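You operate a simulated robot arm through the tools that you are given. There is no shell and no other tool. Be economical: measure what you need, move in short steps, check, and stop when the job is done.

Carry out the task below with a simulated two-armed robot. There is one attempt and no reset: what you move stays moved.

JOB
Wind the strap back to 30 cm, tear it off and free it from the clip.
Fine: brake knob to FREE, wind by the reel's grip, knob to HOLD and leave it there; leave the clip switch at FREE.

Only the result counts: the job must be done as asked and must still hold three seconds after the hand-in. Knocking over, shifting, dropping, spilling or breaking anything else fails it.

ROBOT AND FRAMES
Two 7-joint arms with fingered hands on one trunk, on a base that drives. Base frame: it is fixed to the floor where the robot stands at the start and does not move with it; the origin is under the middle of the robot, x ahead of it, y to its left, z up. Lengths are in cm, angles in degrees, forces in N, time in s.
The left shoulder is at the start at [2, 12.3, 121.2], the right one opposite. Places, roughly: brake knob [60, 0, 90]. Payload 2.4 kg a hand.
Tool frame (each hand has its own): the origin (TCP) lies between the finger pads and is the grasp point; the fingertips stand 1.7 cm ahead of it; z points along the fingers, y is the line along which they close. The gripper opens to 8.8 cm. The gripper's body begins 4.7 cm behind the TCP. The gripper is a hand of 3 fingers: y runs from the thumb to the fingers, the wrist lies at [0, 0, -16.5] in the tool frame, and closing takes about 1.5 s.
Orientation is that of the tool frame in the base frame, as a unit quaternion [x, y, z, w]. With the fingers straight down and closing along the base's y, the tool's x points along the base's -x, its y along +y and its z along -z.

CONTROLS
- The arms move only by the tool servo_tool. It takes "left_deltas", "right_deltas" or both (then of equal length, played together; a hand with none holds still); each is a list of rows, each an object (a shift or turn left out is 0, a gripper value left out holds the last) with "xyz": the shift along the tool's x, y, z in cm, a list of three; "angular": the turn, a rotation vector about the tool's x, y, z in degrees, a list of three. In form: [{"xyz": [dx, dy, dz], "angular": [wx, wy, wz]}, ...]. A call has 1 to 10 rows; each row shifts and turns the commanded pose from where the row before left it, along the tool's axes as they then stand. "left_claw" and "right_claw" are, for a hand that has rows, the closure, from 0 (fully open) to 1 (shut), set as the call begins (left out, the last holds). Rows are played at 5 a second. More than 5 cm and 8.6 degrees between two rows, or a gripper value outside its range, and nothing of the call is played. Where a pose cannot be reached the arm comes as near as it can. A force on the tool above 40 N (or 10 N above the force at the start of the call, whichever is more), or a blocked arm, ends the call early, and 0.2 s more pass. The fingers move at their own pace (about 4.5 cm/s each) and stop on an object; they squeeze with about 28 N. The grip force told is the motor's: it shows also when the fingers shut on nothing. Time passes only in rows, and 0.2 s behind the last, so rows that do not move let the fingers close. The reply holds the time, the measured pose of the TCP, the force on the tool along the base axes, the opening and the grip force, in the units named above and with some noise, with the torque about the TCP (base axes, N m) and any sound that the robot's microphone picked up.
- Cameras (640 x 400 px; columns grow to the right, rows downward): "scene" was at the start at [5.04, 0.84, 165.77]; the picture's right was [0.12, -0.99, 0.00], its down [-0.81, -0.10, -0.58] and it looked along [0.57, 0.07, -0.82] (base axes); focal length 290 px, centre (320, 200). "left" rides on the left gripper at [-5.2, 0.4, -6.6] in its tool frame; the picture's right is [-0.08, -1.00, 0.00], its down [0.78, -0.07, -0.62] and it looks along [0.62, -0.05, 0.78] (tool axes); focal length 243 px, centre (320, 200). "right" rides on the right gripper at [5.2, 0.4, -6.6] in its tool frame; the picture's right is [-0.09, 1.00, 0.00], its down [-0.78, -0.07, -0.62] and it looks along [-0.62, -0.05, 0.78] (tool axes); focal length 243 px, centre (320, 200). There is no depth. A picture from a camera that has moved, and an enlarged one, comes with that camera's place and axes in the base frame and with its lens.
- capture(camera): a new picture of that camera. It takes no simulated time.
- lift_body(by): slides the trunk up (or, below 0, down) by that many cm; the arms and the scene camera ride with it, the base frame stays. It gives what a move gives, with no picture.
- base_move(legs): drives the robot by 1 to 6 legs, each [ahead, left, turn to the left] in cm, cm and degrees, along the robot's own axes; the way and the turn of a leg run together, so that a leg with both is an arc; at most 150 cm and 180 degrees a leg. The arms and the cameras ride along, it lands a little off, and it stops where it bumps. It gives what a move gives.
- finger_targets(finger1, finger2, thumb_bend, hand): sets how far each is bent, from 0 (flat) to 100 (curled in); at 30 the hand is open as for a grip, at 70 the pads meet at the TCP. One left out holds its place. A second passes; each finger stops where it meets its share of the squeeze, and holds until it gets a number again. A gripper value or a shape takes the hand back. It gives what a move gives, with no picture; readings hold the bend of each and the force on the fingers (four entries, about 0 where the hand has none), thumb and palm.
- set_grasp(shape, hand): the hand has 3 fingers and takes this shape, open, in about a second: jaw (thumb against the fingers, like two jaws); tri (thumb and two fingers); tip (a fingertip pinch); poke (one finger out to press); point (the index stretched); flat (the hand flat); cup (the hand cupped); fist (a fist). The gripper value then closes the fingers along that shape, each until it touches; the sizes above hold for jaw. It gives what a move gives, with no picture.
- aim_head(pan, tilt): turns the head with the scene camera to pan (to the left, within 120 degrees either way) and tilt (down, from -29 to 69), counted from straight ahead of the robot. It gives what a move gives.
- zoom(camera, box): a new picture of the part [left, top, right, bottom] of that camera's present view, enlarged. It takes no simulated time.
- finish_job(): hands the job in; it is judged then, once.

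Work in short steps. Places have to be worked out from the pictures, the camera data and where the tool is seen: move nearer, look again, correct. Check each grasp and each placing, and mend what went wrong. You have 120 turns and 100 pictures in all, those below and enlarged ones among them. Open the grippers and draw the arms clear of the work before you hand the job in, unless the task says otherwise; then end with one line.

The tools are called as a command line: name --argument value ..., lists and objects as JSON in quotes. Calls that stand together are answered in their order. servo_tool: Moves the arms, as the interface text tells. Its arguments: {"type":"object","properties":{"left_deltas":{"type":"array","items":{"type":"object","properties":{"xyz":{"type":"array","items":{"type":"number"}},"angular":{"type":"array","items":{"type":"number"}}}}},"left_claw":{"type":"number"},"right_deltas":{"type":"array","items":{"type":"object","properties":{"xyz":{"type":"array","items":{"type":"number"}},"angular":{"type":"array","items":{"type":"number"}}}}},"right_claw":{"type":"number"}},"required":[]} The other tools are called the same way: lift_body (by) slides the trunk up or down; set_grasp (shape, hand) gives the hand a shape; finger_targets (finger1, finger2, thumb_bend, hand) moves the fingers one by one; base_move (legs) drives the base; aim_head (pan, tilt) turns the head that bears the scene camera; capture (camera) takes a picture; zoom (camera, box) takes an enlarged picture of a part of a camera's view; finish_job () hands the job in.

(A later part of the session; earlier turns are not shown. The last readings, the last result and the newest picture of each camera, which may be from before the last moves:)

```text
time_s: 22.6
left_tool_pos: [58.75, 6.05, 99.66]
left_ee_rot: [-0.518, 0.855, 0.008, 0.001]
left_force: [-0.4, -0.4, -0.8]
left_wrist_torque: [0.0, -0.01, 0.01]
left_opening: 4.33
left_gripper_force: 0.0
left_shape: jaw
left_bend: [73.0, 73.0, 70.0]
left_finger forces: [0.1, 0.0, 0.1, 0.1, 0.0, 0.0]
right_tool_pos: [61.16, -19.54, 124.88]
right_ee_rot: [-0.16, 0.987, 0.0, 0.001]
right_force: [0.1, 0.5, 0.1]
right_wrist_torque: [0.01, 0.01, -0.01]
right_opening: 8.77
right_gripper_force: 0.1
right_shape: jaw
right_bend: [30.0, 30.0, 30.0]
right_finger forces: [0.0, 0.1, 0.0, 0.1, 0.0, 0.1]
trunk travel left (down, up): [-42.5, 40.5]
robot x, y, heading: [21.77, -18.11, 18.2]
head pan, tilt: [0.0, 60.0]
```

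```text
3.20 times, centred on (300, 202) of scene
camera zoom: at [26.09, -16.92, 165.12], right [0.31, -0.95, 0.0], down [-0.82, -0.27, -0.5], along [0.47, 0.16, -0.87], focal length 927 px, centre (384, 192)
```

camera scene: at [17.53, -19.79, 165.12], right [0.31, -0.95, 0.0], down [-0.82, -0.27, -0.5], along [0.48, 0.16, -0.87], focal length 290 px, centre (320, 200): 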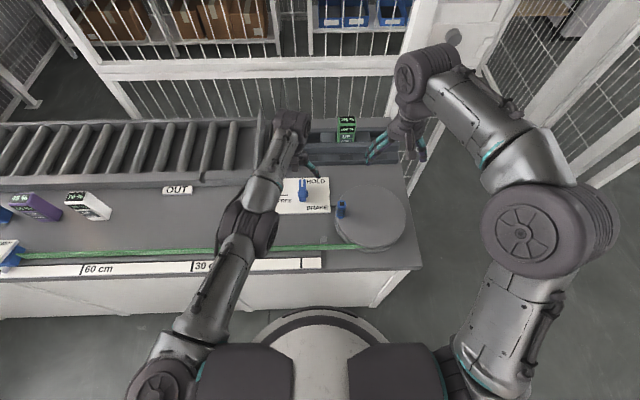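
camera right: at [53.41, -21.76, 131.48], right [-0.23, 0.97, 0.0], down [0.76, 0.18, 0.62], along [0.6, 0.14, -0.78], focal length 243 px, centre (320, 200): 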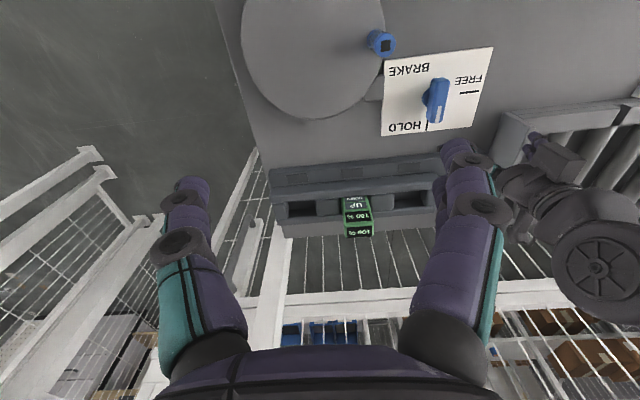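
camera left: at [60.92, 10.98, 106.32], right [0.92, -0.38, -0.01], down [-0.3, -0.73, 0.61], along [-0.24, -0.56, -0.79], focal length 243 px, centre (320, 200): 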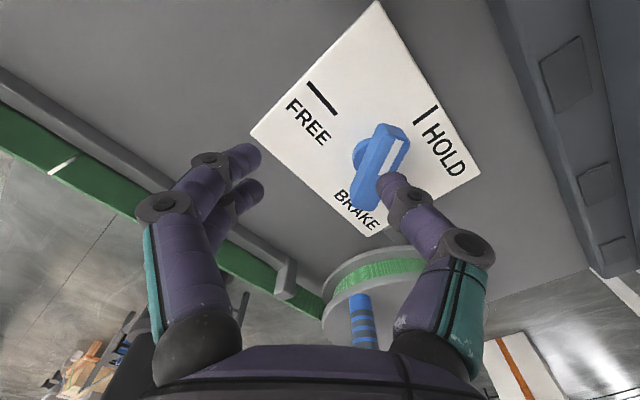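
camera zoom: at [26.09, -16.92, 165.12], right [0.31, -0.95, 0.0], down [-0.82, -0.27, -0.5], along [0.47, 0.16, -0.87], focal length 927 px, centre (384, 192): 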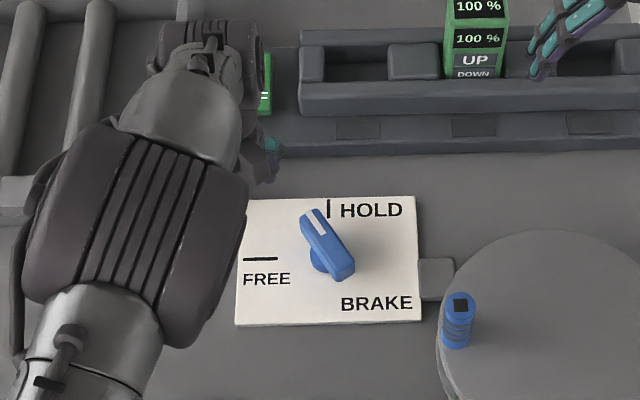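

The knob stands about 35° left of HOLD. I'll push it with one fingertip on its near end instead of twisting, so I square the wrist and take the poke shape to see where the fingertip is.

servo_tool --left_deltas '[{"xyz": [0, 0, -1], "angular": [0, 0, 8]}, {"angular": [0, 0, 8]}, {"angular": [0, 0, 8]}, {"angular": [0, 0, 8]}, {"angular": [0, 0, 8]}, {"angular": [0, 0, 4]}, {}]'

set_grasp --hand "left" --shape "poke"

capture --camera "left"

zoom --camera "scene" --box '[200, 140, 400, 265]'

```text
time_s: 24.2
left_tool_pos: [58.82, 6.17, 100.56]
left_ee_rot: [-0.16, 0.987, 0.009, -0.002]
left_force: [0.0, -0.2, -0.2]
left_wrist_torque: [-0.01, 0.02, 0.03]
left_opening: 4.35
left_gripper_force: 0.0
left_shape: jaw
left_bend: [73.0, 73.0, 70.0]
left_finger forces: [0.0, 0.0, 0.1, 0.0, 0.2, 0.0]
right_tool_pos: [61.16, -19.6, 124.94]
right_ee_rot: [-0.159, 0.987, 0.0, 0.001]
right_force: [-0.9, 0.0, 0.2]
right_wrist_torque: [-0.01, -0.01, -0.01]
right_opening: 8.78
right_gripper_force: 0.2
right_shape: jaw
right_bend: [30.0, 30.0, 30.0]
right_finger forces: [0.0, 0.1, 0.1, 0.1, 0.1, 0.0]
trunk travel left (down, up): [-42.5, 40.5]
robot x, y, heading: [21.25, -18.74, 18.2]
head pan, tilt: [0.0, 60.0]
```

```text
time_s: 25.1
left_tool_pos: [58.72, 6.07, 100.6]
left_ee_rot: [-0.162, 0.987, 0.009, -0.002]
left_force: [-0.2, 0.4, 1.0]
left_wrist_torque: [0.01, 0.01, 0.01]
left_opening: 0.0
left_gripper_force: 0.0
left_shape: poke
left_bend: [100.0, 100.0, 45.0]
left_finger forces: [0.0, 0.1, 0.0, 0.0, 0.0, 0.0]
right_tool_pos: [61.33, -19.63, 124.92]
right_ee_rot: [-0.158, 0.987, 0.0, 0.002]
right_force: [0.3, 0.4, -0.6]
right_wrist_torque: [0.0, -0.01, 0.01]
right_opening: 8.75
right_gripper_force: 0.0
right_shape: jaw
right_bend: [30.0, 30.0, 30.0]
right_finger forces: [0.0, 0.0, 0.1, 0.0, 0.1, 0.0]
trunk travel left (down, up): [-42.5, 40.5]
robot x, y, heading: [21.93, -18.46, 18.1]
head pan, tilt: [0.0, 60.0]
```

```text
69 pictures are left
camera left: at [63.75, 8.22, 107.24], right [0.4, -0.92, -0.02], down [-0.71, -0.32, 0.62], along [-0.58, -0.23, -0.78], focal length 243 px, centre (320, 200)
```

left: 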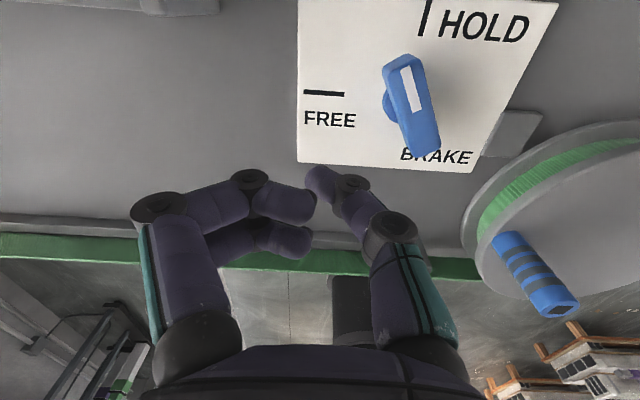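

```text
3.20 times, centred on (300, 202) of scene
camera zoom: at [26.09, -16.92, 165.12], right [0.31, -0.95, 0.0], down [-0.82, -0.27, -0.5], along [0.47, 0.16, -0.87], focal length 927 px, centre (384, 192)
```

zoom: 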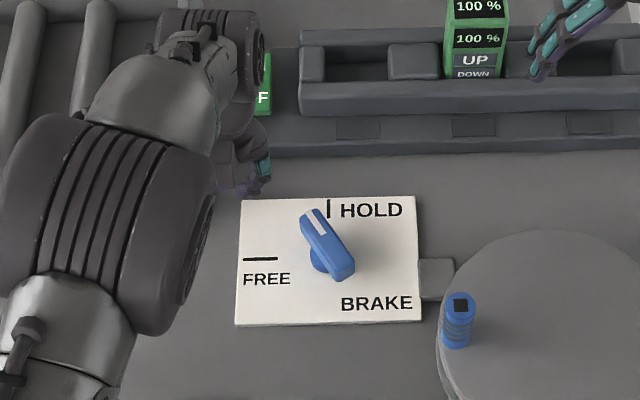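

In the poke shape the thumb tip lies at the TCP line. The knob axis is at about tool (-0.8,-6.0). I move to the near-left of the bar's near end and descend most of the way, then look.

servo_tool --left_deltas '[{"xyz": [1, -2, 0]}, {"xyz": [1.1, -2, 0]}, {"xyz": [0, -1.84, 2]}, {"xyz": [0, 0, 2.5]}, {"xyz": [0, 0, 2]}, {}]'

capture --camera "left"

zoom --camera "scene" --box '[220, 150, 380, 250]'

```text
time_s: 26.5
left_tool_pos: [58.66, 0.11, 94.02]
left_ee_rot: [-0.162, 0.987, 0.009, -0.002]
left_force: [-0.6, -0.2, 0.6]
left_wrist_torque: [-0.01, 0.01, 0.03]
left_opening: 0.01
left_gripper_force: 0.1
left_shape: poke
left_bend: [100.0, 100.0, 45.0]
left_finger forces: [0.0, 0.0, 0.0, 0.0, 0.1, 0.0]
right_tool_pos: [61.21, -19.49, 124.85]
right_ee_rot: [-0.158, 0.987, 0.001, 0.002]
right_force: [0.8, -0.3, -0.2]
right_wrist_torque: [0.0, 0.02, 0.0]
right_opening: 8.76
right_gripper_force: 0.0
right_shape: jaw
right_bend: [30.0, 30.0, 30.0]
right_finger forces: [0.0, 0.0, 0.0, 0.0, 0.1, 0.0]
trunk travel left (down, up): [-42.5, 40.5]
robot x, y, heading: [21.85, -18.41, 18.3]
head pan, tilt: [0.0, 60.0]
```

```text
67 pictures are left
camera left: at [63.59, 2.09, 100.57], right [0.4, -0.92, -0.02], down [-0.71, -0.32, 0.62], along [-0.58, -0.23, -0.78], focal length 243 px, centre (320, 200)
```

left: 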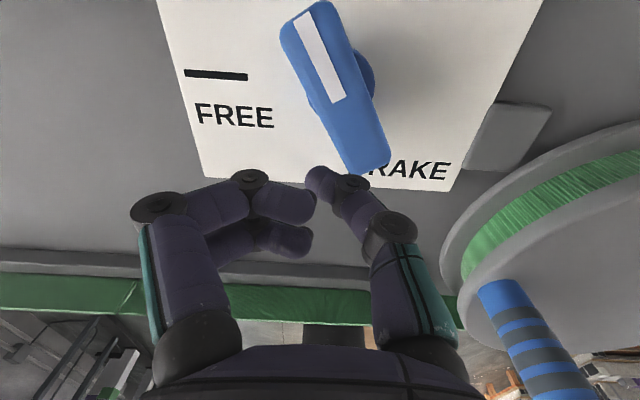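

```text
4.00 times, centred on (300, 200) of scene
camera zoom: at [26.07, -16.92, 165.12], right [0.31, -0.95, 0.0], down [-0.82, -0.27, -0.5], along [0.47, 0.16, -0.87], focal length 1158 px, centre (400, 200)
```

zoom: 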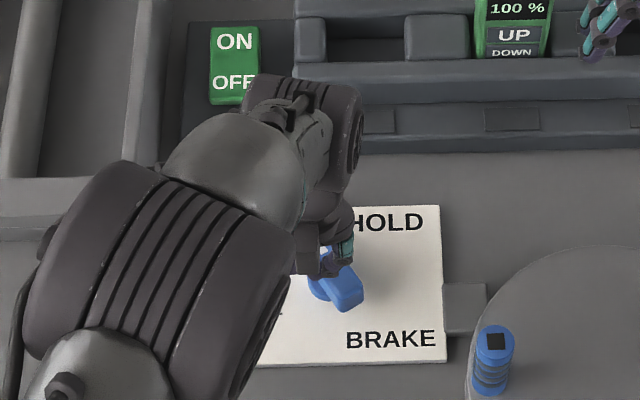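

The tip is left of the bar's near end with about 2 cm clearance, and the bar is at 35°. I descend and push along the arc to about 80°.

servo_tool --left_deltas '[{"xyz": [0, 0, 1.2]}, {"xyz": [0, 0, 1.0]}, {"xyz": [-0.31, -0.47, 0]}, {"xyz": [-0.14, -0.69, 0]}, {"xyz": [-0.31, -0.63, 0]}, {"xyz": [-0.46, -0.53, 0]}, {}]'

capture --camera "left"

```text
time_s: 28.1
left_tool_pos: [59.97, -1.61, 91.77]
left_ee_rot: [-0.162, 0.987, 0.008, -0.004]
left_force: [-27.5, 1.0, -3.2]
left_wrist_torque: [-0.04, 0.37, 0.09]
left_opening: 0.0
left_gripper_force: 0.1
left_shape: poke
left_bend: [100.0, 100.0, 46.0]
left_finger forces: [0.1, 0.0, 0.0, 0.1, 25.9, 0.1]
right_tool_pos: [60.93, -19.52, 125.05]
right_ee_rot: [-0.159, 0.987, -0.001, 0.002]
right_force: [-0.2, 0.0, -0.1]
right_wrist_torque: [0.0, -0.03, 0.02]
right_opening: 8.8
right_gripper_force: 0.0
right_shape: jaw
right_bend: [30.0, 30.0, 30.0]
right_finger forces: [0.1, 0.0, 0.0, 0.1, 0.0, 0.0]
trunk travel left (down, up): [-42.5, 40.5]
robot x, y, heading: [21.96, -18.19, 18.4]
head pan, tilt: [0.0, 60.0]
```

```text
65 pictures are left
camera left: at [65.01, 0.38, 98.36], right [0.4, -0.92, -0.02], down [-0.71, -0.32, 0.62], along [-0.58, -0.24, -0.78], focal length 243 px, centre (320, 200)
```

left: 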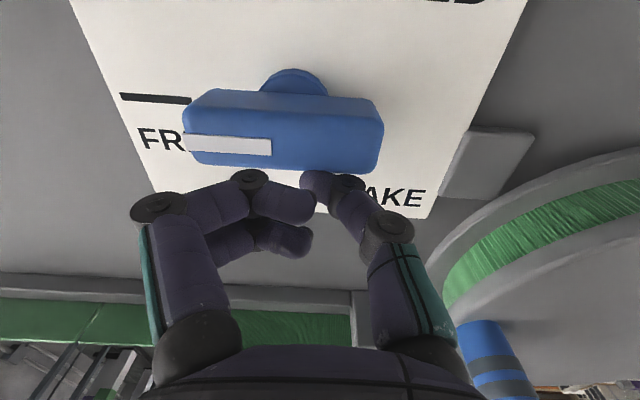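

The bar is now parallel to the FREE tick and sits against a stop (27 N). I back the left hand off and up, away from the reel area, and check.

servo_tool --left_deltas '[{"xyz": [1, 0.3, 0]}, {"xyz": [0.5, 1, -3]}, {"xyz": [0.5, 2, -4]}, {"xyz": [0.5, 3, -3.5]}, {"xyz": [0, 4, -2]}, {"xyz": [0, 4, -2]}, {}]'

zoom --camera "scene" --box '[220, 150, 420, 275]'

capture --camera "right"

```text
time_s: 29.7
left_tool_pos: [53.54, 10.84, 106.38]
left_ee_rot: [-0.161, 0.987, 0.008, -0.002]
left_force: [0.3, 0.5, 0.0]
left_wrist_torque: [-0.04, 0.02, -0.02]
left_opening: 0.0
left_gripper_force: 0.1
left_shape: poke
left_bend: [100.0, 100.0, 45.0]
left_finger forces: [0.0, 0.1, 0.1, 0.0, 0.0, 0.1]
right_tool_pos: [61.32, -19.47, 124.96]
right_ee_rot: [-0.159, 0.987, 0.0, 0.001]
right_force: [-0.5, 0.1, 0.1]
right_wrist_torque: [-0.01, -0.01, 0.02]
right_opening: 8.79
right_gripper_force: 0.0
right_shape: jaw
right_bend: [30.0, 30.0, 30.0]
right_finger forces: [0.0, 0.0, 0.1, 0.0, 0.1, 0.0]
trunk travel left (down, up): [-42.5, 40.5]
robot x, y, heading: [21.53, -18.01, 18.2]
head pan, tilt: [0.0, 60.0]
```

```text
3.20 times, centred on (320, 212) of scene
camera zoom: at [26.12, -16.94, 165.12], right [0.31, -0.95, 0.0], down [-0.82, -0.27, -0.5], along [0.47, 0.16, -0.87], focal length 927 px, centre (320, 160)
```

zoom: 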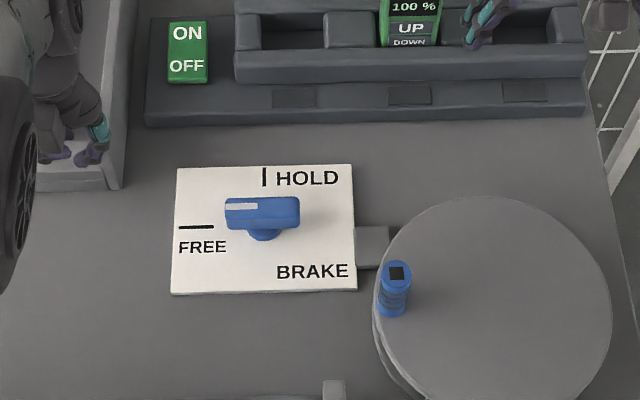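

```text
63 pictures are left
camera right: at [56.1, -20.75, 131.52], right [-0.23, 0.97, 0.0], down [0.76, 0.18, 0.62], along [0.61, 0.14, -0.78], focal length 243 px, centre (320, 200)
```

right: 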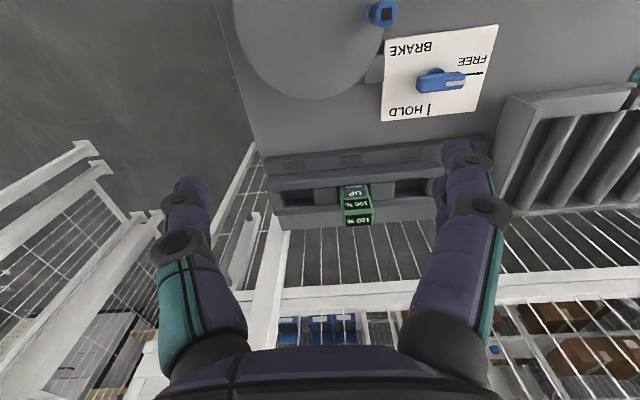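

The knob is at FREE. The reel grip is at about (54.6,-13.8), the reel centre about (56.8,-21.5), radius about 8. I bring the right hand above the grip.

servo_tool --right_deltas '[{"xyz": [0.77, 1.25, 3.5]}, {"xyz": [0.77, 1.25, 3.5]}, {"xyz": [0.77, 1.25, 3.5]}, {"xyz": [0.77, 1.25, 3.5]}, {"xyz": [0.77, 1.25, 3.5]}, {"xyz": [0.75, 1.25, 3.0]}, {}]' --right_claw 0.2

capture --camera "right"

zoom --camera "scene" --box '[220, 150, 460, 300]'

```text
time_s: 31.3
left_tool_pos: [53.66, 10.92, 106.31]
left_ee_rot: [-0.162, 0.987, 0.009, -0.003]
left_force: [0.2, -0.5, -0.1]
left_wrist_torque: [0.0, 0.0, 0.0]
left_opening: 0.02
left_gripper_force: 0.1
left_shape: poke
left_bend: [100.0, 100.0, 45.0]
left_finger forces: [0.0, 0.1, 0.0, 0.0, 0.0, 0.0]
right_tool_pos: [54.61, -13.93, 104.35]
right_ee_rot: [-0.158, 0.987, 0.001, 0.001]
right_force: [-0.7, 0.5, 0.5]
right_wrist_torque: [0.0, -0.03, -0.01]
right_opening: 7.05
right_gripper_force: 0.0
right_shape: jaw
right_bend: [59.0, 59.0, 55.0]
right_finger forces: [0.1, 0.0, 0.0, 0.1, 0.1, 0.0]
trunk travel left (down, up): [-42.5, 40.5]
robot x, y, heading: [21.62, -18.48, 18.3]
head pan, tilt: [0.0, 60.0]
```

```text
62 pictures are left
camera right: at [49.41, -15.06, 110.97], right [-0.23, 0.97, 0.0], down [0.76, 0.18, 0.62], along [0.61, 0.14, -0.78], focal length 243 px, centre (320, 200)
```

right: 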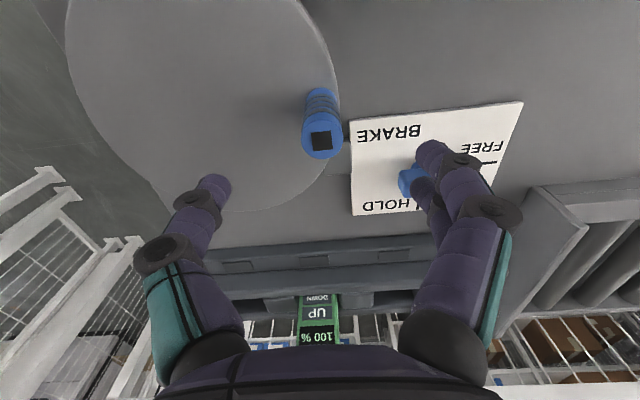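

```text
2.67 times, centred on (340, 225) of scene
camera zoom: at [26.08, -16.93, 165.12], right [0.31, -0.95, 0.0], down [-0.82, -0.27, -0.5], along [0.47, 0.16, -0.87], focal length 772 px, centre (267, 133)
```

zoom: 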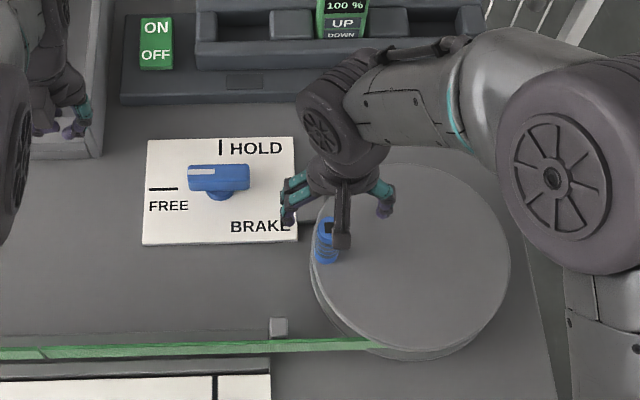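

The picture fits a grip about 6 cm tall (top near z 99.3) standing right under the TCP. I descend to z about 97.3 and close.

servo_tool --right_deltas '[{"xyz": [0, 0, 2.5]}, {"xyz": [0, 0, 2.5]}, {"xyz": [0, 0, 2]}, {}]' --right_claw 0.2

capture --camera "right"

```text
time_s: 32.3
left_tool_pos: [53.65, 10.78, 106.3]
left_ee_rot: [-0.162, 0.987, 0.008, -0.002]
left_force: [-0.3, -0.3, 0.2]
left_wrist_torque: [0.04, 0.0, 0.03]
left_opening: 0.01
left_gripper_force: 0.0
left_shape: poke
left_bend: [100.0, 100.0, 45.0]
left_finger forces: [0.1, 0.1, 0.1, 0.0, 0.0, 0.0]
right_tool_pos: [54.53, -13.81, 97.39]
right_ee_rot: [-0.158, 0.987, 0.001, 0.001]
right_force: [-0.9, 0.5, 0.7]
right_wrist_torque: [-0.03, -0.01, 0.0]
right_opening: 7.06
right_gripper_force: 0.0
right_shape: jaw
right_bend: [59.0, 59.0, 55.0]
right_finger forces: [0.0, 0.0, 0.0, 0.0, 0.0, 0.1]
trunk travel left (down, up): [-42.5, 40.5]
robot x, y, heading: [21.7, -18.16, 18.3]
head pan, tilt: [0.0, 60.0]
```

```text
60 pictures are left
camera right: at [49.41, -15.02, 103.99], right [-0.23, 0.97, 0.0], down [0.76, 0.18, 0.62], along [0.61, 0.14, -0.78], focal length 243 px, centre (320, 200)
```

right: 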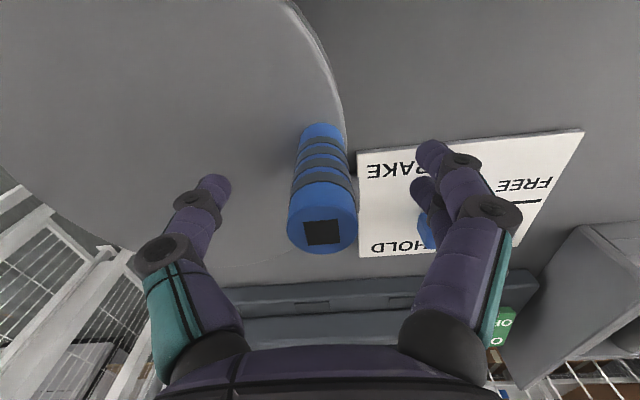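

The grip's axis lies about 0.5 cm nearer the robot. I shift by that and close.

servo_tool --right_deltas '[{"xyz": [0.5, 0, 0]}, {}, {}, {}, {}, {}, {}]' --right_claw 1

capture --camera "right"

```text
time_s: 33.9
left_tool_pos: [53.58, 10.99, 106.38]
left_ee_rot: [-0.161, 0.987, 0.007, -0.002]
left_force: [-0.1, -0.4, -0.3]
left_wrist_torque: [-0.03, 0.03, 0.01]
left_opening: 0.01
left_gripper_force: 0.0
left_shape: poke
left_bend: [100.0, 100.0, 45.0]
left_finger forces: [0.1, 0.0, 0.0, 0.0, 0.0, 0.0]
right_tool_pos: [53.94, -13.84, 97.42]
right_ee_rot: [-0.16, 0.987, 0.0, 0.0]
right_force: [-8.2, 8.9, -0.8]
right_wrist_torque: [0.15, 0.08, 0.11]
right_opening: 0.0
right_gripper_force: 28.1
right_shape: jaw
right_bend: [68.0, 72.0, 81.0]
right_finger forces: [0.0, 12.5, 0.1, 0.0, 0.1, 0.0]
trunk travel left (down, up): [-42.5, 40.5]
robot x, y, heading: [21.75, -18.58, 18.5]
head pan, tilt: [0.0, 60.0]
```

```text
59 pictures are left
camera right: at [48.78, -15.02, 104.02], right [-0.23, 0.97, 0.0], down [0.76, 0.18, 0.62], along [0.61, 0.15, -0.78], focal length 243 px, centre (320, 200)
```

right: 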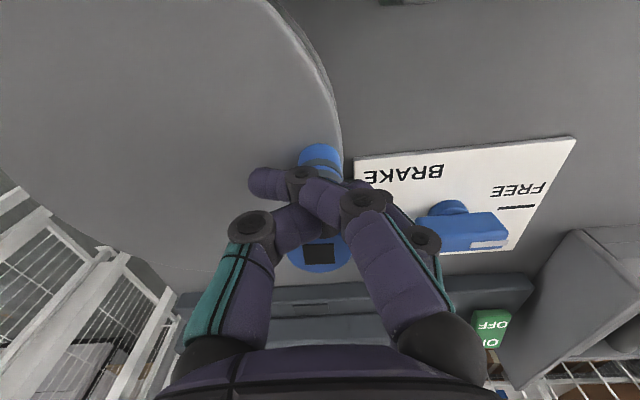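

The fingers closed on the robot side of the grip, which stands about 1 cm further ahead. I open, move ahead 1.1 cm and look before closing.

servo_tool --right_deltas '[{}, {}, {}, {}, {}, {"xyz": [-0.6, 0, 0]}, {"xyz": [-0.6, 0, 0]}, {}]' --right_claw 0.3

capture --camera "right"

zoom --camera "scene" --box '[260, 170, 420, 270]'

```text
time_s: 35.7
left_tool_pos: [53.67, 10.84, 106.51]
left_ee_rot: [-0.162, 0.987, 0.009, -0.003]
left_force: [-0.1, 0.8, -0.2]
left_wrist_torque: [0.02, 0.02, -0.01]
left_opening: 0.0
left_gripper_force: 0.2
left_shape: poke
left_bend: [100.0, 100.0, 45.0]
left_finger forces: [0.0, 0.0, 0.1, 0.0, 0.0, 0.1]
right_tool_pos: [55.15, -13.64, 97.44]
right_ee_rot: [-0.158, 0.987, 0.0, 0.0]
right_force: [-0.1, 0.2, -0.2]
right_wrist_torque: [0.0, 0.03, -0.01]
right_opening: 6.16
right_gripper_force: 0.1
right_shape: jaw
right_bend: [67.0, 67.0, 64.0]
right_finger forces: [0.0, 0.0, 0.0, 0.0, 0.0, 0.0]
trunk travel left (down, up): [-42.5, 40.5]
robot x, y, heading: [21.66, -18.18, 18.1]
head pan, tilt: [0.0, 60.0]
```

```text
58 pictures are left
camera right: at [50.06, -14.83, 104.03], right [-0.23, 0.97, 0.0], down [0.76, 0.18, 0.62], along [0.61, 0.14, -0.78], focal length 243 px, centre (320, 200)
```

right: 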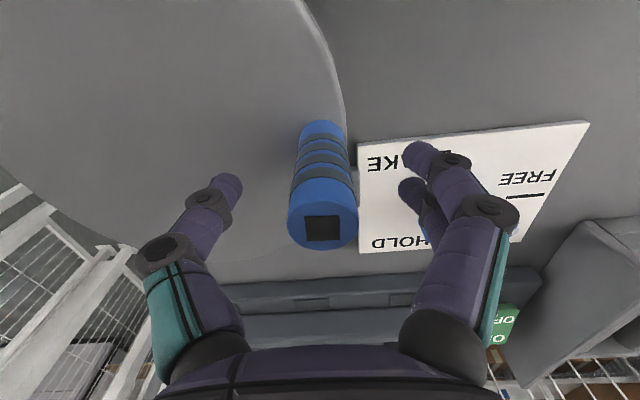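

```text
4.00 times, centred on (340, 220) of scene
camera zoom: at [26.08, -16.9, 165.12], right [0.31, -0.95, 0.0], down [-0.82, -0.27, -0.5], along [0.47, 0.16, -0.87], focal length 1158 px, centre (240, 120)
```

zoom: 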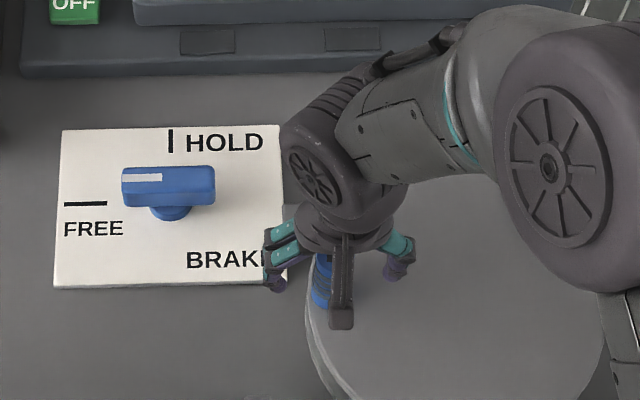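

Now the grip is centred within about 0.3 cm, so I close.

servo_tool --right_deltas '[{}, {}, {}, {}, {}, {}, {}]' --right_claw 1

capture --camera "right"

```text
time_s: 37.3
left_tool_pos: [53.59, 10.88, 106.37]
left_ee_rot: [-0.162, 0.987, 0.009, -0.002]
left_force: [-0.3, -0.7, -0.4]
left_wrist_torque: [-0.03, 0.0, 0.01]
left_opening: 0.02
left_gripper_force: 0.0
left_shape: poke
left_bend: [100.0, 100.0, 45.0]
left_finger forces: [0.0, 0.0, 0.0, 0.0, 0.1, 0.1]
right_tool_pos: [55.16, -13.69, 97.37]
right_ee_rot: [-0.158, 0.987, 0.0, 0.001]
right_force: [-6.1, -1.6, -5.7]
right_wrist_torque: [-0.03, 0.12, -0.09]
right_opening: 1.38
right_gripper_force: 28.2
right_shape: jaw
right_bend: [72.0, 73.0, 70.0]
right_finger forces: [12.5, 14.2, 0.0, 0.0, 24.0, 0.0]
trunk travel left (down, up): [-42.5, 40.5]
robot x, y, heading: [21.72, -18.15, 18.1]
head pan, tilt: [0.0, 60.0]
```

```text
56 pictures are left
camera right: at [49.99, -14.87, 104.03], right [-0.23, 0.97, 0.0], down [0.76, 0.18, 0.62], along [0.61, 0.14, -0.78], focal length 243 px, centre (320, 200)
```

right: 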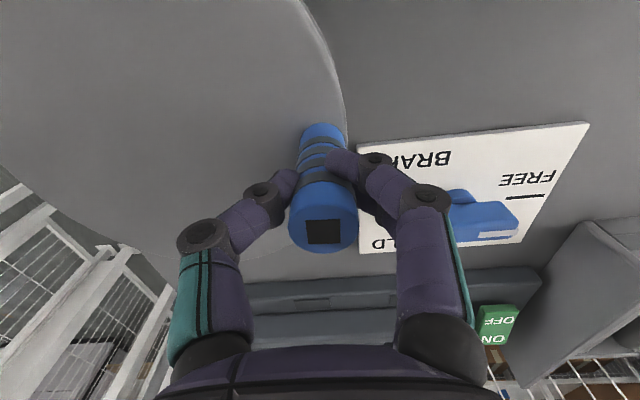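

The grip is held. I start winding counter-clockwise: the strap leaves on the near side, so the grip first moves towards me. I take a short arc and watch the force.

servo_tool --right_deltas '[{"xyz": [1.05, -0.02, 0]}, {"xyz": [1.04, -0.04, 0]}, {"xyz": [1.0, -0.25, 0]}, {"xyz": [1.0, -0.34, 0]}, {}]' --right_claw 1

capture --camera "scene"

```text
time_s: 38.5
left_tool_pos: [53.63, 10.72, 106.39]
left_ee_rot: [-0.161, 0.987, 0.008, -0.002]
left_force: [-0.4, -0.4, -0.5]
left_wrist_torque: [0.01, 0.01, 0.0]
left_opening: 0.0
left_gripper_force: 0.0
left_shape: poke
left_bend: [100.0, 100.0, 45.0]
left_finger forces: [0.1, 0.0, 0.0, 0.0, 0.0, 0.0]
right_tool_pos: [51.59, -15.52, 97.45]
right_ee_rot: [-0.158, 0.987, 0.0, 0.001]
right_force: [-0.3, 0.1, 0.5]
right_wrist_torque: [0.0, -0.03, 0.0]
right_opening: 0.18
right_gripper_force: 28.4
right_shape: jaw
right_bend: [77.0, 78.0, 82.0]
right_finger forces: [0.0, 0.1, 0.0, 0.0, 0.0, 0.1]
trunk travel left (down, up): [-42.5, 40.5]
robot x, y, heading: [21.73, -18.15, 18.2]
head pan, tilt: [0.0, 60.0]
```

```text
55 pictures are left
camera scene: at [26.0, -16.86, 165.12], right [0.31, -0.95, 0.0], down [-0.82, -0.27, -0.5], along [0.48, 0.16, -0.87], focal length 290 px, centre (320, 200)
```

scene: 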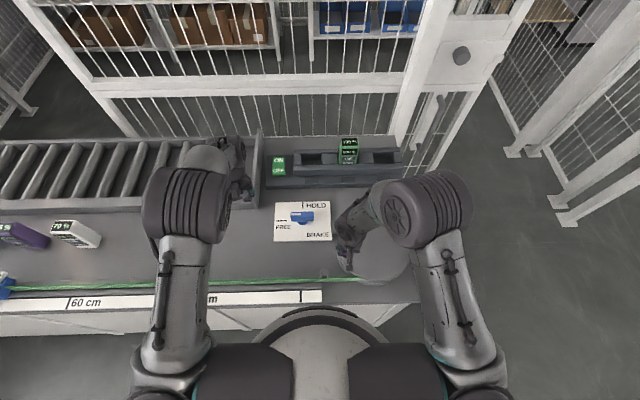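

It slipped off: the grip was held off its middle. I look at where the grip is now.

capture --camera "right"

zoom --camera "scene" --box '[300, 180, 460, 280]'

```text
54 pictures are left
camera right: at [46.35, -16.74, 104.01], right [-0.23, 0.97, 0.0], down [0.76, 0.18, 0.62], along [0.61, 0.14, -0.78], focal length 243 px, centre (320, 200)
```

right: 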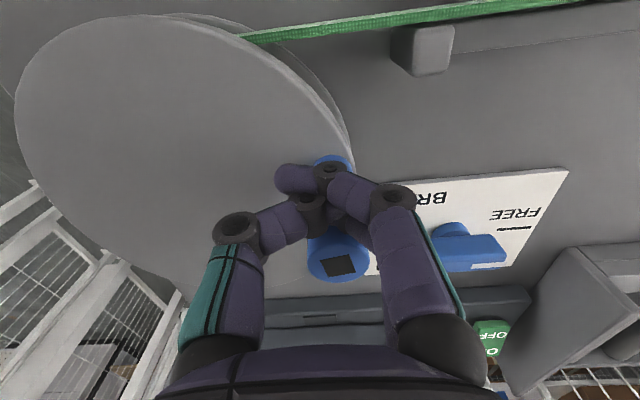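

```text
4.00 times, centred on (380, 230) of scene
camera zoom: at [26.0, -16.86, 165.12], right [0.31, -0.95, 0.0], down [-0.82, -0.27, -0.5], along [0.48, 0.16, -0.87], focal length 1158 px, centre (80, 80)
```

zoom: 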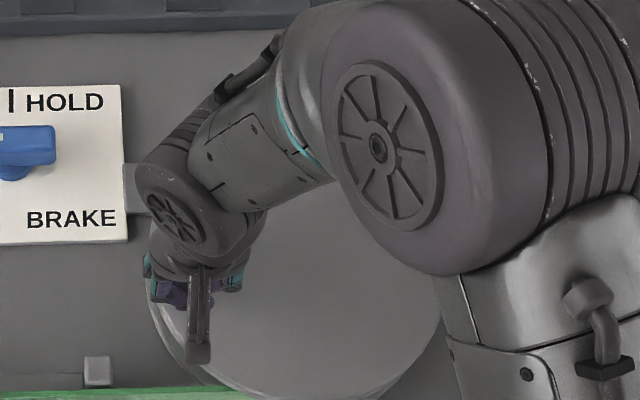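

Friction alone does not hold when I pull across the fingers. I'll turn the hand so the fingers close along the direction of travel. I open, rise, centre over the grip (now at about (52.3,-14.7)) and yaw the hand clockwise by 65°.

servo_tool --right_deltas '[{}, {}, {}, {"xyz": [0, 0, -2.5]}, {"xyz": [0, 0, -2.5]}, {"xyz": [-0.9, 0.6, -1]}, {"angular": [0, 0, 8]}, {"angular": [0, 0, 8]}]' --right_claw 0.3

servo_tool --right_deltas '[{"angular": [0, 0, 8]}, {"angular": [0, 0, 8]}, {"angular": [0, 0, 8]}, {"angular": [0, 0, 8]}, {"angular": [0, 0, 8]}, {"angular": [0, 0, 8]}, {}]'

capture --camera "right"

```text
time_s: 40.3
left_tool_pos: [53.71, 10.91, 106.34]
left_ee_rot: [-0.162, 0.987, 0.008, -0.002]
left_force: [-0.2, 0.7, -0.5]
left_wrist_torque: [0.0, 0.02, -0.02]
left_opening: 0.0
left_gripper_force: 0.1
left_shape: poke
left_bend: [100.0, 100.0, 45.0]
left_finger forces: [0.0, 0.0, 0.1, 0.1, 0.0, 0.0]
right_tool_pos: [52.21, -14.79, 103.42]
right_ee_rot: [-0.018, 1.0, 0.001, 0.001]
right_force: [0.1, 0.2, -0.2]
right_wrist_torque: [0.02, -0.03, 0.02]
right_opening: 6.13
right_gripper_force: 0.0
right_shape: jaw
right_bend: [67.0, 67.0, 64.0]
right_finger forces: [0.0, 0.1, 0.0, 0.1, 0.0, 0.0]
trunk travel left (down, up): [-42.5, 40.5]
robot x, y, heading: [21.73, -18.47, 18.2]
head pan, tilt: [0.0, 60.0]
```

```text
time_s: 41.9
left_tool_pos: [53.67, 10.93, 106.44]
left_ee_rot: [-0.161, 0.987, 0.009, -0.002]
left_force: [0.0, 0.7, -0.4]
left_wrist_torque: [0.0, 0.01, 0.03]
left_opening: 0.01
left_gripper_force: 0.1
left_shape: poke
left_bend: [100.0, 100.0, 45.0]
left_finger forces: [0.1, 0.0, 0.0, 0.0, 0.1, 0.1]
right_tool_pos: [52.15, -14.66, 103.4]
right_ee_rot: [0.389, 0.921, 0.0, 0.002]
right_force: [-0.3, 0.2, 0.2]
right_wrist_torque: [0.02, -0.02, 0.02]
right_opening: 6.13
right_gripper_force: 0.0
right_shape: jaw
right_bend: [67.0, 67.0, 64.0]
right_finger forces: [0.0, 0.1, 0.0, 0.1, 0.0, 0.1]
trunk travel left (down, up): [-42.5, 40.5]
robot x, y, heading: [21.81, -18.84, 18.3]
head pan, tilt: [0.0, 60.0]
```

```text
52 pictures are left
camera right: at [48.81, -10.65, 110.02], right [0.77, 0.63, 0.0], down [0.5, -0.61, 0.62], along [0.4, -0.48, -0.78], focal length 243 px, centre (320, 200)
```

right: 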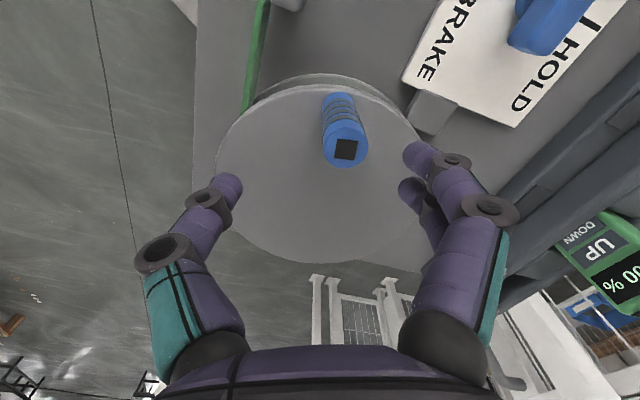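

From this view the grip is at tool (0.05, 1.1), and the reel centre about (56.9,-21.0) with radius about 8.1. I shift onto the grip, descend and close.

servo_tool --right_deltas '[{"xyz": [0.05, 1.1, 0]}, {"xyz": [0, 0, 2.2]}, {"xyz": [0, 0, 2.2]}, {"xyz": [0, 0, 2.0]}, {}]' --right_claw 0.3

servo_tool --right_deltas '[{}, {}, {}, {}, {}, {}]' --right_claw 1

capture --camera "right"

```text
time_s: 43.1
left_tool_pos: [53.61, 10.9, 106.38]
left_ee_rot: [-0.162, 0.987, 0.008, -0.001]
left_force: [-0.4, -0.8, -0.1]
left_wrist_torque: [0.02, 0.02, 0.02]
left_opening: 0.02
left_gripper_force: 0.0
left_shape: poke
left_bend: [100.0, 100.0, 45.0]
left_finger forces: [0.0, 0.0, 0.1, 0.1, 0.0, 0.1]
right_tool_pos: [52.92, -13.97, 96.97]
right_ee_rot: [0.388, 0.922, 0.001, 0.001]
right_force: [0.0, 0.6, 0.2]
right_wrist_torque: [-0.02, -0.01, 0.0]
right_opening: 6.12
right_gripper_force: 0.0
right_shape: jaw
right_bend: [67.0, 67.0, 64.0]
right_finger forces: [0.0, 0.1, 0.0, 0.0, 0.0, 0.0]
trunk travel left (down, up): [-42.5, 40.5]
robot x, y, heading: [22.37, -18.61, 18.1]
head pan, tilt: [0.0, 60.0]
```

```text
time_s: 44.5
left_tool_pos: [53.56, 10.82, 106.38]
left_ee_rot: [-0.162, 0.987, 0.009, -0.002]
left_force: [-0.3, -0.3, -0.2]
left_wrist_torque: [0.0, 0.01, 0.0]
left_opening: 0.0
left_gripper_force: 0.1
left_shape: poke
left_bend: [100.0, 100.0, 45.0]
left_finger forces: [0.1, 0.0, 0.0, 0.0, 0.0, 0.0]
right_tool_pos: [52.87, -13.88, 96.97]
right_ee_rot: [0.388, 0.922, 0.0, 0.001]
right_force: [-8.1, 2.3, -3.8]
right_wrist_torque: [0.06, 0.07, 0.04]
right_opening: 0.73
right_gripper_force: 27.6
right_shape: jaw
right_bend: [72.0, 73.0, 70.0]
right_finger forces: [1.3, 15.2, 0.0, 0.1, 24.1, 0.1]
trunk travel left (down, up): [-42.5, 40.5]
robot x, y, heading: [21.55, -18.04, 18.3]
head pan, tilt: [0.0, 60.0]
```

```text
51 pictures are left
camera right: at [49.45, -9.81, 103.64], right [0.77, 0.64, 0.0], down [0.5, -0.6, 0.62], along [0.4, -0.48, -0.78], focal length 243 px, centre (320, 200)
```

right: 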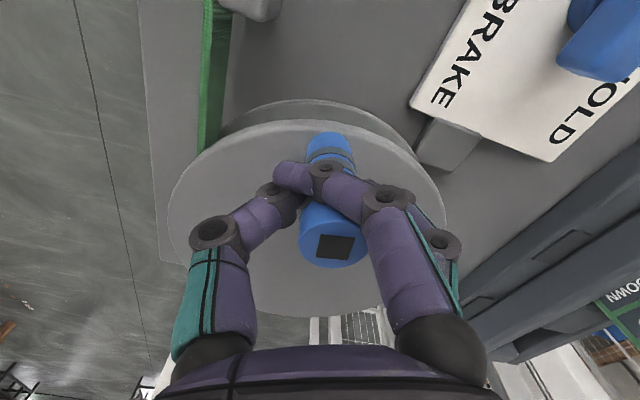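

Only one finger bears: the pads meet about 0.9 cm to the outer side of the grip, a steady bias in my estimate. I open, shift -x by 0.9 and close again.

servo_tool --right_deltas '[{}, {}, {}, {"xyz": [-0.9, 0, 0]}, {}]' --right_claw 0.3

servo_tool --right_deltas '[{}, {}, {}, {}, {}, {}]' --right_claw 1

capture --camera "right"

```text
time_s: 45.7
left_tool_pos: [53.61, 10.83, 106.51]
left_ee_rot: [-0.161, 0.987, 0.008, -0.002]
left_force: [-0.7, -0.2, -1.0]
left_wrist_torque: [0.03, 0.0, 0.0]
left_opening: 0.0
left_gripper_force: 0.1
left_shape: poke
left_bend: [100.0, 100.0, 45.0]
left_finger forces: [0.0, 0.0, 0.0, 0.0, 0.0, 0.0]
right_tool_pos: [53.73, -14.61, 97.0]
right_ee_rot: [0.389, 0.921, 0.001, 0.002]
right_force: [0.2, 0.4, 0.3]
right_wrist_torque: [0.0, 0.01, 0.02]
right_opening: 6.16
right_gripper_force: 0.0
right_shape: jaw
right_bend: [67.0, 67.0, 64.0]
right_finger forces: [0.0, 0.1, 0.0, 0.0, 0.0, 0.0]
trunk travel left (down, up): [-42.5, 40.5]
robot x, y, heading: [21.63, -18.2, 18.2]
head pan, tilt: [0.0, 60.0]
```

```text
time_s: 47.1
left_tool_pos: [53.66, 10.86, 106.23]
left_ee_rot: [-0.161, 0.987, 0.008, -0.004]
left_force: [1.0, 0.6, -0.4]
left_wrist_torque: [0.0, 0.0, 0.0]
left_opening: 0.01
left_gripper_force: 0.0
left_shape: poke
left_bend: [100.0, 100.0, 45.0]
left_finger forces: [0.0, 0.1, 0.0, 0.1, 0.1, 0.0]
right_tool_pos: [53.55, -14.6, 97.17]
right_ee_rot: [0.388, 0.922, 0.001, 0.001]
right_force: [1.5, -1.1, -1.9]
right_wrist_torque: [-0.03, -0.01, 0.02]
right_opening: 1.59
right_gripper_force: 27.7
right_shape: jaw
right_bend: [73.0, 73.0, 70.0]
right_finger forces: [14.2, 13.4, 0.1, 0.0, 25.3, 0.1]
trunk travel left (down, up): [-42.5, 40.5]
robot x, y, heading: [21.69, -18.77, 18.0]
head pan, tilt: [0.0, 60.0]
```

```text
50 pictures are left
camera right: at [50.21, -10.52, 103.65], right [0.77, 0.64, 0.0], down [0.5, -0.61, 0.62], along [0.4, -0.48, -0.78], focal length 243 px, centre (320, 200)
```

right: 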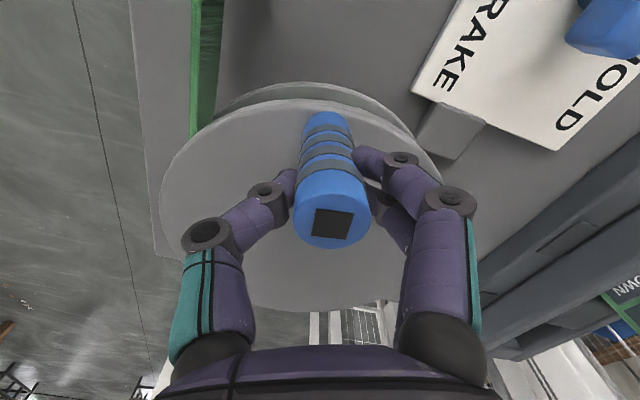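

Even contact forces and no side load: the grip is well centred. I wind 40° counter-clockwise with the wrist following.

servo_tool --right_deltas '[{"xyz": [0.205, -1.085, 0], "angular": [0, 0, -8]}, {"xyz": [0.205, -1.085, 0], "angular": [0, 0, -8]}, {"xyz": [0.205, -1.085, 0], "angular": [0, 0, -8]}, {"xyz": [0.205, -1.085, 0], "angular": [0, 0, -8]}, {"xyz": [0.205, -1.085, 0], "angular": [0, 0, -8]}, {}]' --right_claw 1

capture --camera "right"

```text
time_s: 48.5
left_tool_pos: [53.81, 10.82, 106.38]
left_ee_rot: [-0.162, 0.987, 0.01, -0.004]
left_force: [0.2, 0.8, -0.8]
left_wrist_torque: [0.0, 0.02, 0.0]
left_opening: 0.0
left_gripper_force: 0.0
left_shape: poke
left_bend: [100.0, 100.0, 45.0]
left_finger forces: [0.0, 0.0, 0.0, 0.0, 0.1, 0.1]
right_tool_pos: [50.3, -18.69, 96.95]
right_ee_rot: [0.049, 0.999, 0.0, 0.001]
right_force: [13.8, -4.2, 7.1]
right_wrist_torque: [0.0, -0.17, -0.11]
right_opening: 1.62
right_gripper_force: 28.0
right_shape: jaw
right_bend: [74.0, 73.0, 70.0]
right_finger forces: [12.2, 18.8, 0.0, 0.0, 30.0, 0.1]
trunk travel left (down, up): [-42.5, 40.5]
robot x, y, heading: [21.65, -18.24, 18.2]
head pan, tilt: [0.0, 60.0]
```

```text
49 pictures are left
camera right: at [45.02, -17.71, 103.57], right [0.18, 0.98, 0.0], down [0.77, -0.14, 0.62], along [0.61, -0.11, -0.78], focal length 243 px, centre (320, 200)
```

right: 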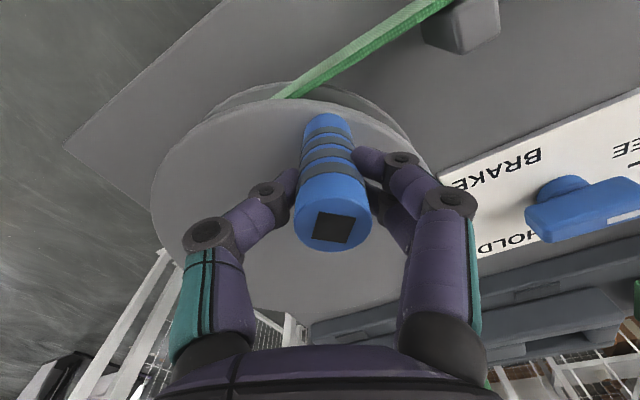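

Winding works. The force is 14 N, mostly inward, so I trim the radius slightly and continue 64°.

servo_tool --right_deltas '[{"xyz": [0.05, -1.07, 0], "angular": [0, 0, -8]}, {"xyz": [0.1, -1.07, 0], "angular": [0, 0, -8]}, {"xyz": [0.17, -1.07, 0], "angular": [0, 0, -8]}, {"xyz": [0.17, -1.07, 0], "angular": [0, 0, -8]}, {"xyz": [0.17, -1.07, 0], "angular": [0, 0, -8]}, {"xyz": [0.17, -1.07, 0], "angular": [0, 0, -8]}, {"xyz": [0.17, -1.07, 0], "angular": [0, 0, -8]}, {"xyz": [0.17, -1.07, 0], "angular": [0, 0, -8]}, {}]' --right_claw 1

capture --camera "right"

capture --camera "scene"

```text
time_s: 50.5
left_tool_pos: [53.34, 10.83, 106.47]
left_ee_rot: [-0.161, 0.987, 0.009, -0.001]
left_force: [1.0, 0.4, 0.1]
left_wrist_torque: [0.0, 0.0, 0.02]
left_opening: 0.0
left_gripper_force: 0.0
left_shape: poke
left_bend: [100.0, 100.0, 45.0]
left_finger forces: [0.1, 0.0, 0.1, 0.0, 0.0, 0.0]
right_tool_pos: [52.02, -27.0, 97.0]
right_ee_rot: [-0.487, 0.873, -0.001, 0.0]
right_force: [-16.5, -11.9, -0.4]
right_wrist_torque: [-0.08, 0.26, 0.04]
right_opening: 1.57
right_gripper_force: 28.0
right_shape: jaw
right_bend: [73.0, 73.0, 70.0]
right_finger forces: [20.0, 12.4, 0.0, 0.0, 20.8, 0.0]
trunk travel left (down, up): [-42.5, 40.5]
robot x, y, heading: [21.74, -18.4, 18.2]
head pan, tilt: [0.0, 60.0]
```

```text
48 pictures are left
camera right: at [48.79, -31.11, 103.62], right [-0.8, 0.59, 0.0], down [0.46, 0.63, 0.62], along [0.37, 0.5, -0.78], focal length 243 px, centre (320, 200)
```

right: 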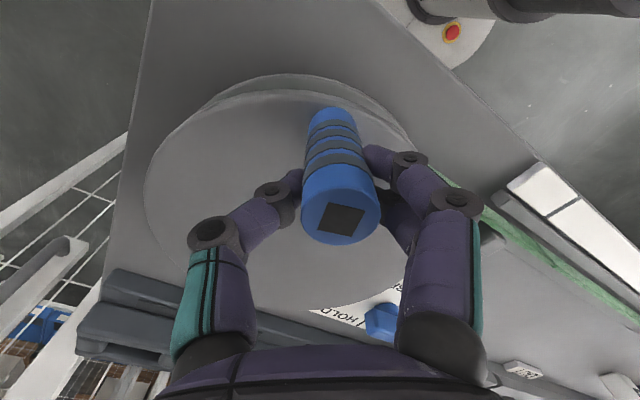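

```text
47 pictures are left
camera scene: at [25.76, -17.15, 165.13], right [0.31, -0.95, 0.0], down [-0.82, -0.27, -0.5], along [0.48, 0.16, -0.86], focal length 290 px, centre (320, 200)
```

scene: 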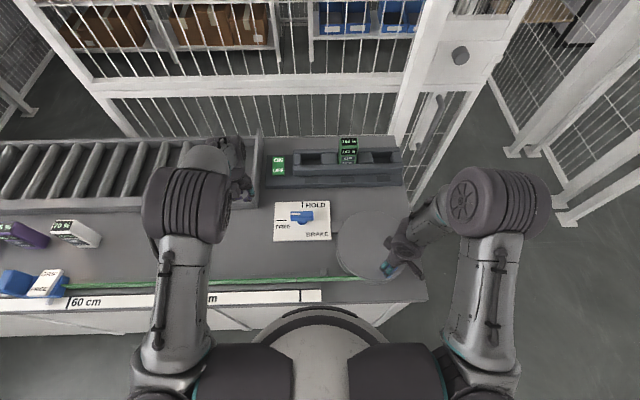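

105° done; the clip has come to about 65 cm. I continue 32° more with a little outward trim, then check the clip's reading.

servo_tool --right_deltas '[{"xyz": [0.35, -1.09, 0], "angular": [0, 0, -8]}, {"xyz": [0.25, -1.09, 0], "angular": [0, 0, -8]}, {"xyz": [0.2, -1.09, 0], "angular": [0, 0, -8]}, {"xyz": [0.2, -1.09, 0], "angular": [0, 0, -8]}, {}]' --right_claw 1

zoom --camera "scene" --box '[0, 240, 160, 340]'

```text
time_s: 51.7
left_tool_pos: [53.49, 10.63, 106.46]
left_ee_rot: [-0.161, 0.987, 0.009, -0.002]
left_force: [-0.1, -1.4, 0.4]
left_wrist_torque: [0.02, 0.01, 0.02]
left_opening: 0.01
left_gripper_force: 0.1
left_shape: poke
left_bend: [100.0, 100.0, 45.0]
left_finger forces: [0.0, 0.0, 0.1, 0.0, 0.0, 0.0]
right_tool_pos: [55.83, -29.26, 96.98]
right_ee_rot: [0.709, -0.706, 0.0, -0.002]
right_force: [-9.2, -11.5, -1.3]
right_wrist_torque: [-0.13, 0.23, 0.08]
right_opening: 1.56
right_gripper_force: 27.7
right_shape: jaw
right_bend: [72.0, 73.0, 71.0]
right_finger forces: [18.2, 11.4, 0.0, 0.0, 16.7, 0.1]
trunk travel left (down, up): [-42.5, 40.5]
robot x, y, heading: [21.88, -18.37, 18.1]
head pan, tilt: [0.0, 60.0]
```

```text
4.00 times, centred on (80, 290) of scene
camera zoom: at [25.92, -17.13, 165.13], right [0.31, -0.95, 0.0], down [-0.82, -0.27, -0.5], along [0.48, 0.16, -0.87], focal length 1158 px, centre (1280, -160)
```

zoom: 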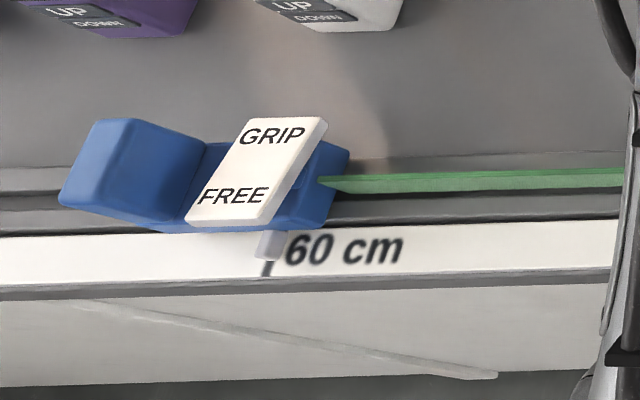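

The pointer is exactly at 60 cm, so 30 cm (about 215°) remain. I try 24° more before regripping.

servo_tool --right_deltas '[{"xyz": [0.3, -1.09, 0], "angular": [0, 0, -8]}, {"xyz": [0.22, -1.09, 0], "angular": [0, 0, -8]}, {"xyz": [0.2, -1.09, 0], "angular": [0, 0, -8]}, {}]' --right_claw 1

```text
time_s: 52.7
left_tool_pos: [53.61, 10.71, 106.44]
left_ee_rot: [-0.161, 0.987, 0.009, -0.002]
left_force: [1.0, 0.4, -0.9]
left_wrist_torque: [0.01, 0.0, 0.01]
left_opening: 0.0
left_gripper_force: 0.0
left_shape: poke
left_bend: [100.0, 100.0, 45.0]
left_finger forces: [0.0, 0.0, 0.0, 0.1, 0.0, 0.1]
right_tool_pos: [59.26, -29.45, 97.01]
right_ee_rot: [0.841, -0.541, 0.002, -0.002]
right_force: [-2.6, -9.6, -0.3]
right_wrist_torque: [-0.14, 0.16, 0.1]
right_opening: 1.51
right_gripper_force: 28.0
right_shape: jaw
right_bend: [72.0, 73.0, 71.0]
right_finger forces: [17.2, 12.4, 0.0, 0.0, 18.1, 0.0]
trunk travel left (down, up): [-42.5, 40.5]
robot x, y, heading: [21.77, -18.32, 18.1]
head pan, tilt: [0.0, 60.0]
```

No warning and low force, so the wrist still has range. I continue 32°.

servo_tool --right_deltas '[{"xyz": [0.27, -1.09, 0], "angular": [0, 0, -8]}, {"xyz": [0.22, -1.09, 0], "angular": [0, 0, -8]}, {"xyz": [0.2, -1.09, 0], "angular": [0, 0, -8]}, {"xyz": [0.2, -1.09, 0], "angular": [0, 0, -8]}, {}]' --right_claw 1

```text
time_s: 53.9
left_tool_pos: [53.7, 10.94, 106.34]
left_ee_rot: [-0.162, 0.987, 0.009, -0.002]
left_force: [-0.8, -0.5, -0.4]
left_wrist_torque: [0.01, 0.0, 0.01]
left_opening: 0.0
left_gripper_force: 0.1
left_shape: poke
left_bend: [100.0, 100.0, 45.0]
left_finger forces: [0.0, 0.0, 0.0, 0.1, 0.0, 0.1]
right_tool_pos: [62.26, -26.48, 96.6]
right_ee_rot: [0.957, -0.29, -0.013, -0.003]
right_force: [-0.6, 1.3, -0.5]
right_wrist_torque: [-0.03, -0.02, 0.01]
right_opening: 0.34
right_gripper_force: 28.2
right_shape: jaw
right_bend: [78.0, 79.0, 86.0]
right_finger forces: [0.1, 0.0, 0.0, 0.0, 0.0, 0.1]
right hand out of reach, approached as far as the arm can: row 4
trunk travel left (down, up): [-42.5, 40.5]
robot x, y, heading: [22.05, -18.24, 18.0]
head pan, tilt: [0.0, 60.0]
```

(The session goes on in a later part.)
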